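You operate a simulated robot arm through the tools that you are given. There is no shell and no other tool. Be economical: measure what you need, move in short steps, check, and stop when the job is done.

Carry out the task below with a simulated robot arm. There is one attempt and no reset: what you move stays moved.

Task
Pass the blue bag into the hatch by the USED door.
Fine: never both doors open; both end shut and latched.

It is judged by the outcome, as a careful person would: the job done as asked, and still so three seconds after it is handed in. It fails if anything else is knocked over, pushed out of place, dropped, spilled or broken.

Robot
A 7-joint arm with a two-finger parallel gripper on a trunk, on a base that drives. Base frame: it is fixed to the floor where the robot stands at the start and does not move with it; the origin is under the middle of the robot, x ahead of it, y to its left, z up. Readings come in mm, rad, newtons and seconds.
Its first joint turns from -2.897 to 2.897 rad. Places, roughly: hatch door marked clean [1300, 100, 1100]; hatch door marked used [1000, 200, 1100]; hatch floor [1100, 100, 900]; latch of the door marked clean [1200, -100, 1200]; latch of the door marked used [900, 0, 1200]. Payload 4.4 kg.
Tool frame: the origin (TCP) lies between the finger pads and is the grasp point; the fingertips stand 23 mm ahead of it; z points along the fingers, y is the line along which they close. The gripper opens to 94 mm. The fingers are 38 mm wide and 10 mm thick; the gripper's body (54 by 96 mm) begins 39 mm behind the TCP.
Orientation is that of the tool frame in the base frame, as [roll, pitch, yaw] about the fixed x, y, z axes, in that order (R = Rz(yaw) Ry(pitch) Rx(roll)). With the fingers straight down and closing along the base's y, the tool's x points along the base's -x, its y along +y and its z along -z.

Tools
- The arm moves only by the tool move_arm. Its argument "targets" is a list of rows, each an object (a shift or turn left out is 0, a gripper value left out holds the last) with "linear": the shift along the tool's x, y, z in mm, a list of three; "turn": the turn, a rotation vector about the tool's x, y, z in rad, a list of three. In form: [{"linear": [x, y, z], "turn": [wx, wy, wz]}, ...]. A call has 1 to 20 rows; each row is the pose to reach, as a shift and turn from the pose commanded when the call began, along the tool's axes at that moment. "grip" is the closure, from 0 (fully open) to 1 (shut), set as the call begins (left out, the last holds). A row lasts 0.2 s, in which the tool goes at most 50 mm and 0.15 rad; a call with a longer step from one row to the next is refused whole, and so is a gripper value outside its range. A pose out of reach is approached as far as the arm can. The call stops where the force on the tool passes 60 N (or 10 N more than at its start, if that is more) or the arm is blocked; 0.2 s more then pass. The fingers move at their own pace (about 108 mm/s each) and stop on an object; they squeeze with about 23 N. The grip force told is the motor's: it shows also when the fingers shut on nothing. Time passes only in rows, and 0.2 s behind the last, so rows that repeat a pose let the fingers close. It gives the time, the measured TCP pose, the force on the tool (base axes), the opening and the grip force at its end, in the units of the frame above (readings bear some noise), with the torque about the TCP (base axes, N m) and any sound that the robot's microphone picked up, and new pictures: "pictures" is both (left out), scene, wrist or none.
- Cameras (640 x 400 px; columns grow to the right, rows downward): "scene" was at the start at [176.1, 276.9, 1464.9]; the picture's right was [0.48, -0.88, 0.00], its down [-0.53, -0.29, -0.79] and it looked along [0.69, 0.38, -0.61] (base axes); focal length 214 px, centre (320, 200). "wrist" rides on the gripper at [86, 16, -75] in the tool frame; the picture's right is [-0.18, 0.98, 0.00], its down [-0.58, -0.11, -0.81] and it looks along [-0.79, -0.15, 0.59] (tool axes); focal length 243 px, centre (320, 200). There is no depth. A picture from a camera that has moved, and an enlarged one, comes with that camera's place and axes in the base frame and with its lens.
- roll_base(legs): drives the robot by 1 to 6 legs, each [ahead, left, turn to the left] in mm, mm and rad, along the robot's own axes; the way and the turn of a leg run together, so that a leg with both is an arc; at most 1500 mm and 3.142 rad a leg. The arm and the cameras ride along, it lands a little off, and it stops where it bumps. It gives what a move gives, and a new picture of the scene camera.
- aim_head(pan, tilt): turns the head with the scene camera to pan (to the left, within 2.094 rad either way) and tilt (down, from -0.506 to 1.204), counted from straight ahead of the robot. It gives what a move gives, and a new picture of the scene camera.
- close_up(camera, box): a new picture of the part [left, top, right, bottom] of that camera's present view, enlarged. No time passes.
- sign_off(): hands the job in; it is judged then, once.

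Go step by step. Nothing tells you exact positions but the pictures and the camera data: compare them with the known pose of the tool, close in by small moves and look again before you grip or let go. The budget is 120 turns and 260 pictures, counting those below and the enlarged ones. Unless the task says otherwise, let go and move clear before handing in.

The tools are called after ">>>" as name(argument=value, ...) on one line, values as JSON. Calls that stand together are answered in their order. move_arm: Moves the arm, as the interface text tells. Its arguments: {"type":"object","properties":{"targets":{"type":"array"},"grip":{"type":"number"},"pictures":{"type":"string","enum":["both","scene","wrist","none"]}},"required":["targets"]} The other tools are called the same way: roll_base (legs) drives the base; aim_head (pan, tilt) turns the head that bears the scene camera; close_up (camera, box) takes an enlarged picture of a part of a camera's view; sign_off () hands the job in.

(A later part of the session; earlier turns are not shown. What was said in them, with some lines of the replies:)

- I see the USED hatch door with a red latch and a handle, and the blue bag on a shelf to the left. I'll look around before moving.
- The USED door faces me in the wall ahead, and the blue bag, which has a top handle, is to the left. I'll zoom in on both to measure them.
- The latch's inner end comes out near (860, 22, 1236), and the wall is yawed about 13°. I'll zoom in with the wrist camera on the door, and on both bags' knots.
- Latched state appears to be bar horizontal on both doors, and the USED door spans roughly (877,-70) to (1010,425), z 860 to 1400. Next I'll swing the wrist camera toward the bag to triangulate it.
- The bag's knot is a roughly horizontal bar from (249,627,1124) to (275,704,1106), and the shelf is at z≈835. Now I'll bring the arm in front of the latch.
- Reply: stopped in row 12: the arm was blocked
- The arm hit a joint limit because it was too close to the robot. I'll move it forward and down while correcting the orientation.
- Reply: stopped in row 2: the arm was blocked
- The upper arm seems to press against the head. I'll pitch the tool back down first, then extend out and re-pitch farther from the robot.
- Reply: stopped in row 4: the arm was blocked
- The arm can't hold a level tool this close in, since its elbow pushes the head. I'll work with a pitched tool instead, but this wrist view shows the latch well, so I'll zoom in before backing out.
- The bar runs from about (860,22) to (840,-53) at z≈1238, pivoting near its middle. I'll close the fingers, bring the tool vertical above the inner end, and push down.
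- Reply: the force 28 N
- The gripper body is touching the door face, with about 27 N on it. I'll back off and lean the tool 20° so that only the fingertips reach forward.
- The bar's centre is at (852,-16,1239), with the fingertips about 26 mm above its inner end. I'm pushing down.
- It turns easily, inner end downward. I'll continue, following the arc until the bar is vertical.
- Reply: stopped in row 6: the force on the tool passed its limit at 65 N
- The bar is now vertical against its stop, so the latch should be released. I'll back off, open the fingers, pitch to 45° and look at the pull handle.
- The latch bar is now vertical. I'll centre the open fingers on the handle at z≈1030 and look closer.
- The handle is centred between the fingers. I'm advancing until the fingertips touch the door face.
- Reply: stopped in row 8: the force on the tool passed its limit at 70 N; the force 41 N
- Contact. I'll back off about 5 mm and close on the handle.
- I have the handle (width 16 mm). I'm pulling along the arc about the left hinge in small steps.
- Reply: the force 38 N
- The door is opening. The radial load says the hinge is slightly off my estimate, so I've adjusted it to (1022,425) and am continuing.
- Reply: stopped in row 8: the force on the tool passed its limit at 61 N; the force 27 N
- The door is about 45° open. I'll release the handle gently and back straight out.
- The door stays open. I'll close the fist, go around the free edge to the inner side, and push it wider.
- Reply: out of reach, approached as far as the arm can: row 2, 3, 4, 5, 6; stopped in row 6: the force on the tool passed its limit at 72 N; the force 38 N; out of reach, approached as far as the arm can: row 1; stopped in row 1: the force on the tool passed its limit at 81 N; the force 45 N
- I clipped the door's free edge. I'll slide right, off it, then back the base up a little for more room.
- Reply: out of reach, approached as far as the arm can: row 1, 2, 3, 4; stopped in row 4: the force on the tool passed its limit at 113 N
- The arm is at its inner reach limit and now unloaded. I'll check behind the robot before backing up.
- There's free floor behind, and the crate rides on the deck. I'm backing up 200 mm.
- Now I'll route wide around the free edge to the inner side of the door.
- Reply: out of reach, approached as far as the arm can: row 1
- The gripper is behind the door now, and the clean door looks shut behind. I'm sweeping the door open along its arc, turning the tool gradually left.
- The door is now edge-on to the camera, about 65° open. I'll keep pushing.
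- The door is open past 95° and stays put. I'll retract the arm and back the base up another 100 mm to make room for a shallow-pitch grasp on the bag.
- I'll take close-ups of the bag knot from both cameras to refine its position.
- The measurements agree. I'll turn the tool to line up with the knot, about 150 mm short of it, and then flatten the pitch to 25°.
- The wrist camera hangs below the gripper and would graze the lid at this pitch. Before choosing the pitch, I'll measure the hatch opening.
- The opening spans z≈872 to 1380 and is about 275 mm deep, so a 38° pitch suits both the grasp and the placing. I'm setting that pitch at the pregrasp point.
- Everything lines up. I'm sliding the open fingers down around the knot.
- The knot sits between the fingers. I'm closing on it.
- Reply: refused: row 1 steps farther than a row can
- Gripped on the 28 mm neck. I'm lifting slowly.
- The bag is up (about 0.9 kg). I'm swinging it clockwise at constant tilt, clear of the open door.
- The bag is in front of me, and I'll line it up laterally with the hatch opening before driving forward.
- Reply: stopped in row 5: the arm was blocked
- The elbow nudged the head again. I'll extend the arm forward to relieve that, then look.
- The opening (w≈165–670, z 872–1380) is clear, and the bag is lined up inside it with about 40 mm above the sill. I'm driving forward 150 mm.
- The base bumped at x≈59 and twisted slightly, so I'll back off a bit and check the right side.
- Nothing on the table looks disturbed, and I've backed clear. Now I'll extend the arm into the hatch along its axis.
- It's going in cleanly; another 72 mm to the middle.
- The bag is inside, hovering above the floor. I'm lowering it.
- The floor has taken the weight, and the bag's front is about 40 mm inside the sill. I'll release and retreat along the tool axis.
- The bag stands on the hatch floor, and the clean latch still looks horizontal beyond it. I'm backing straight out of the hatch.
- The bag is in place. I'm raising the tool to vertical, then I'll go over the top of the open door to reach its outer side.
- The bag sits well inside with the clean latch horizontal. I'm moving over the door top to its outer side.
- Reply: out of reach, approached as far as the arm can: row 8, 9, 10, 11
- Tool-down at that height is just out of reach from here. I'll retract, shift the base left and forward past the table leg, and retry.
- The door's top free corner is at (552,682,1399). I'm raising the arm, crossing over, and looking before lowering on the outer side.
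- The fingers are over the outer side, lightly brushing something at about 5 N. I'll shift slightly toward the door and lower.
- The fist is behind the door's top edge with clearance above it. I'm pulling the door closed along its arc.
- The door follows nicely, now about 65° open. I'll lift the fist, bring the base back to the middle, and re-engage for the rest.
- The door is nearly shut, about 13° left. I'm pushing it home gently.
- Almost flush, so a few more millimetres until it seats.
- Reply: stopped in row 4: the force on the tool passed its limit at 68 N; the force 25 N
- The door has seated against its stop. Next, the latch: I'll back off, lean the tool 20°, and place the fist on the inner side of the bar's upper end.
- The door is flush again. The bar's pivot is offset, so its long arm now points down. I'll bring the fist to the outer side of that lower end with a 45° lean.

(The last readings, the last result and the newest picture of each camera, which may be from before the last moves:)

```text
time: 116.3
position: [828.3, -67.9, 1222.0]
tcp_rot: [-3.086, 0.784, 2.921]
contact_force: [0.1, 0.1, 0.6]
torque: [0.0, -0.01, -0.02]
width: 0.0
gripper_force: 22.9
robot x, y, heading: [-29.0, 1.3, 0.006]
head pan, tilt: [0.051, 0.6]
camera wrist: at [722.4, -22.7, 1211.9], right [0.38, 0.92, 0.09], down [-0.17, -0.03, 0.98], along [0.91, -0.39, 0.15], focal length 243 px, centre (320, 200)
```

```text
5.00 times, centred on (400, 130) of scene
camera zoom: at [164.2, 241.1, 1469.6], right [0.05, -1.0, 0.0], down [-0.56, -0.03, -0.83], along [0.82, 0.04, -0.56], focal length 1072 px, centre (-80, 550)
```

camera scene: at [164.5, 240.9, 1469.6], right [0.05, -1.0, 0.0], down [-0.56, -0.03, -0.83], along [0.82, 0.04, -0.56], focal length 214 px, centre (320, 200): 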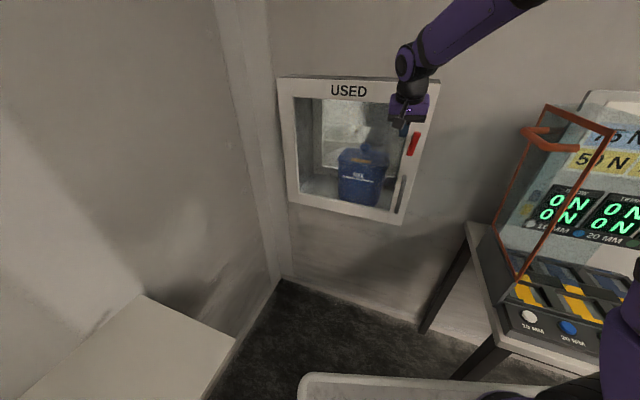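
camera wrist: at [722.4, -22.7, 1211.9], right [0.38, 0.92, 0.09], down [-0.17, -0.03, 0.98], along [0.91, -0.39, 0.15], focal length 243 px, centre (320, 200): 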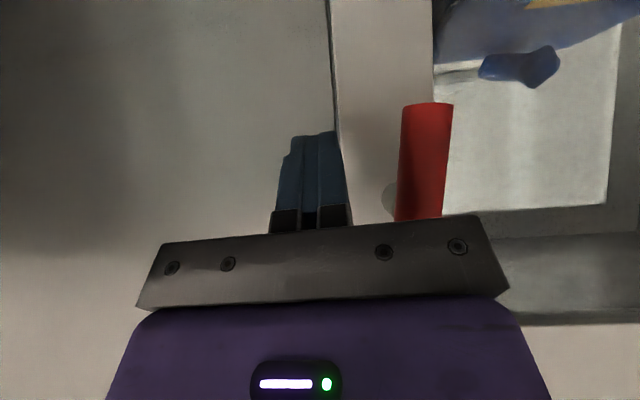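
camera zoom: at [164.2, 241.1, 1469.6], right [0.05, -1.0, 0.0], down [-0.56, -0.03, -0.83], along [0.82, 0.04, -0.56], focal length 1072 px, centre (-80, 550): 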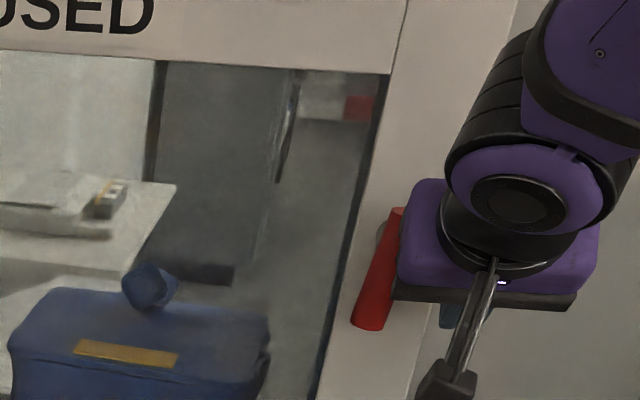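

The fist is on the outer side of the lower arm. I'll back off 12 mm for body clearance, then sweep the arm inward and up to horizontal.

>>> move_arm(targets=[{"linear": [8.5, 0, -8.5]}, {"linear": [8.5, 12, -8.5]}, {"linear": [8.5, 24, -8.4]}, {"linear": [11, 38, -5.5]}, {"linear": [14, 53, -3]}, {"linear": [15, 62, -2]}], pictures="wrist")

>>> close_up(camera="scene", box=[350, 90, 450, 170])

```text
time: 117.7
position: [830.8, -5.0, 1210.3]
tcp_rot: [-3.084, 0.786, 2.924]
contact_force: [-0.3, -0.5, 0.3]
torque: [0.0, -0.01, 0.02]
width: 0.0
gripper_force: 22.8
robot x, y, heading: [-23.2, 2.0, 0.004]
head pan, tilt: [0.051, 0.6]
camera wrist: at [726.4, 39.7, 1199.6], right [0.38, 0.92, 0.09], down [-0.17, -0.03, 0.98], along [0.91, -0.39, 0.15], focal length 243 px, centre (320, 200)
```

wrist: 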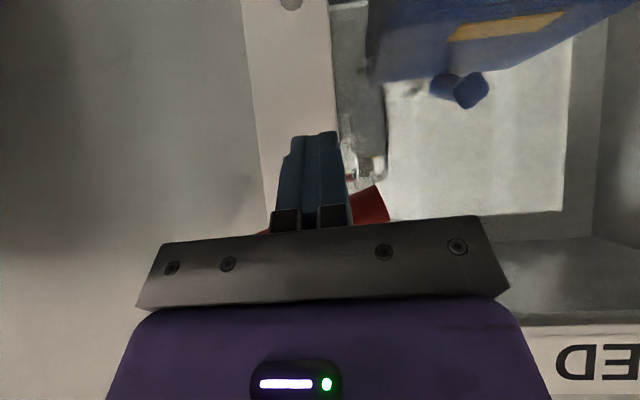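

```text
5.00 times, centred on (400, 130) of scene
camera zoom: at [164.5, 241.0, 1469.6], right [0.05, -1.0, 0.0], down [-0.56, -0.03, -0.83], along [0.82, 0.04, -0.56], focal length 1072 px, centre (-80, 550)
```

zoom: 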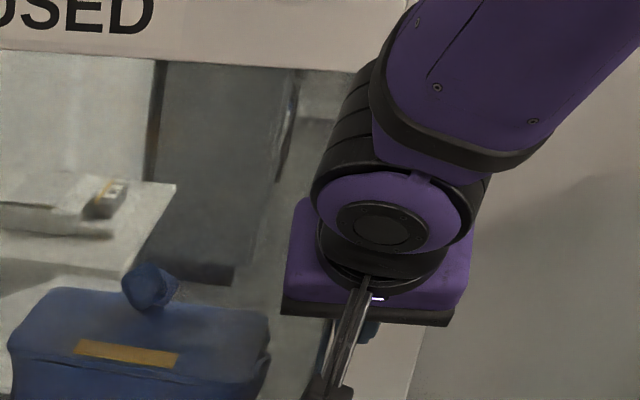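

The bar has turned most of the way. I'm continuing under its inner end and lifting to horizontal.

>>> move_arm(targets=[{"linear": [1, 10, 1]}, {"linear": [-1.4, 22, -1.3]}, {"linear": [-4, 24, -4]}, {"linear": [-7, 24, -7]}, {"linear": [-10, 23.5, -10]}, {"linear": [-13.5, 23, -13.5]}], pictures="wrist")

```text
time: 119.2
position: [834.8, 18.1, 1221.1]
tcp_rot: [-3.076, 0.775, 2.926]
contact_force: [-4.2, -0.3, 0.0]
torque: [0.04, -0.02, -0.09]
width: 0.0
gripper_force: 23.1
robot x, y, heading: [-25.2, 4.3, 0.001]
head pan, tilt: [0.051, 0.6]
stopped in row 6: the force on the tool passed its limit at 63 N (the readings are from after the stop); the commanded pose is now the measured one
camera wrist: at [730.0, 63.6, 1212.7], right [0.38, 0.92, 0.08], down [-0.16, -0.02, 0.99], along [0.91, -0.39, 0.14], focal length 243 px, centre (320, 200)
```

wrist: 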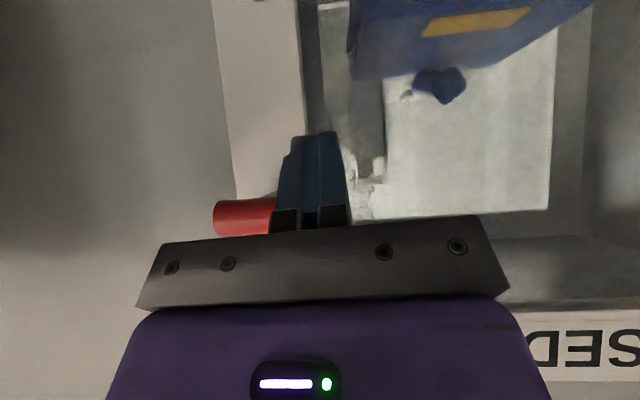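

It hit the end stop with the bar horizontal. I'll drop slightly, retreat, and inspect.

>>> move_arm(targets=[{"linear": [5, 0, 5]}, {"linear": [28, 0, -18]}, {"linear": [58, 0, -48]}, {"linear": [88, 0, -78]}], pictures="wrist")

>>> close_up(camera="scene", box=[270, 60, 450, 240])

```text
time: 120.2
position: [721.5, 48.5, 1214.9]
tcp_rot: [-3.074, 0.775, 2.927]
contact_force: [1.4, 0.4, 0.2]
torque: [0.0, -0.04, -0.04]
width: 0.0
gripper_force: 22.8
robot x, y, heading: [-24.7, -1.6, 0.001]
head pan, tilt: [0.051, 0.6]
camera wrist: at [617.1, 93.6, 1205.7], right [0.38, 0.92, 0.08], down [-0.16, -0.02, 0.99], along [0.91, -0.39, 0.14], focal length 243 px, centre (320, 200)
```

wrist: 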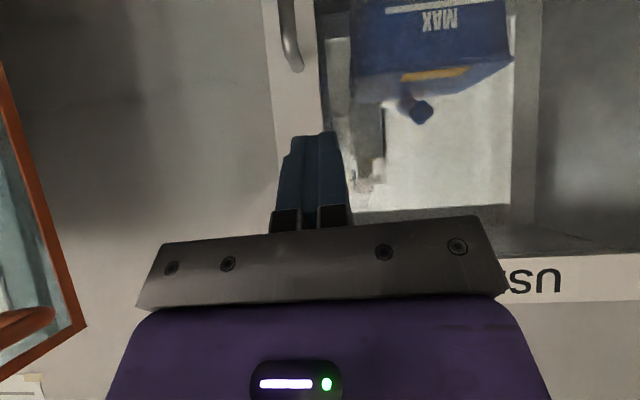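

```text
2.22 times, centred on (360, 150) of scene
camera zoom: at [165.0, 241.3, 1469.5], right [0.05, -1.0, 0.0], down [-0.56, -0.03, -0.82], along [0.82, 0.04, -0.57], focal length 477 px, centre (231, 311)
```

zoom: 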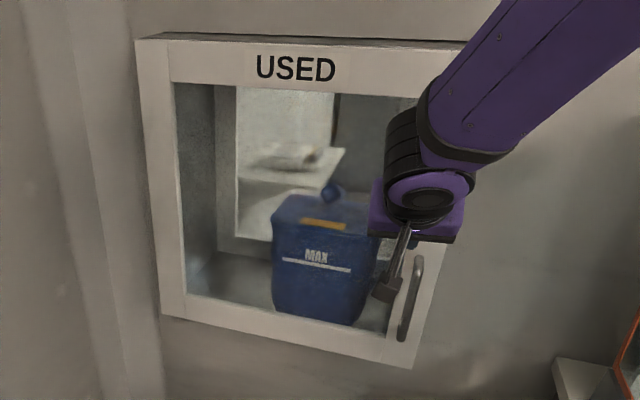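

>>> move_arm(targets=[{"linear": [0, 15, -40]}, {"linear": [0, 40, -75]}, {"linear": [0, 75, -105]}, {"linear": [-1, 110, -130]}, {"linear": [-2, 144, -145]}], pictures="wrist")

>>> close_up(camera="scene", box=[270, 60, 450, 240])

>>> close_up(camera="scene", box=[350, 60, 450, 140])

```text
time: 121.4
position: [662.7, 216.2, 1313.5]
tcp_rot: [-3.076, 0.775, 2.924]
contact_force: [0.1, -2.1, 0.7]
torque: [-0.02, 0.0, 0.0]
width: 0.0
gripper_force: 22.8
robot x, y, heading: [-26.0, 0.8, -0.002]
head pan, tilt: [0.051, 0.6]
camera wrist: at [558.3, 261.7, 1305.2], right [0.38, 0.92, 0.08], down [-0.16, -0.02, 0.99], along [0.91, -0.39, 0.14], focal length 243 px, centre (320, 200)
```

wrist: 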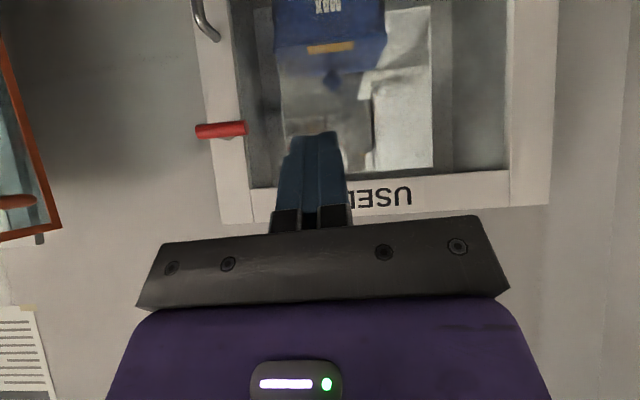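

```text
2.22 times, centred on (360, 150) of scene
camera zoom: at [164.4, 240.5, 1469.7], right [0.05, -1.0, 0.0], down [-0.56, -0.03, -0.83], along [0.82, 0.04, -0.56], focal length 477 px, centre (231, 311)
```

zoom: 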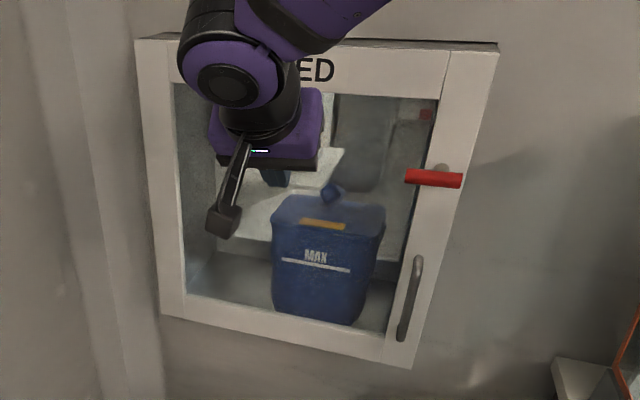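

```text
5.00 times, centred on (400, 100) of scene
camera zoom: at [164.4, 240.5, 1469.7], right [0.05, -1.0, 0.0], down [-0.56, -0.03, -0.83], along [0.82, 0.04, -0.56], focal length 1072 px, centre (-80, 700)
```

zoom: 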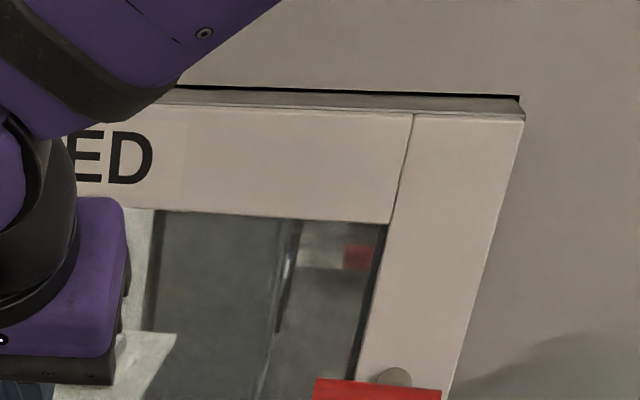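

The USED door is shut with its latch bar horizontal as at the start, at the same place (851,-18,1239). The bag stands inside, the clean door is still latched, and the arm is clear, so I'm handing in.

>>> sign_off()

```text
The job is handed in.
```

The blue bag is in the hatch, passed in through the USED door. That door is shut with its latch bar back to horizontal. The clean door stayed closed and looked latched throughout; I didn't pull-test either door.

The base bumped something on the right, probably the instrument table, while I was driving up to the hatch. I backed off straight away, and nothing on the table looked moved.
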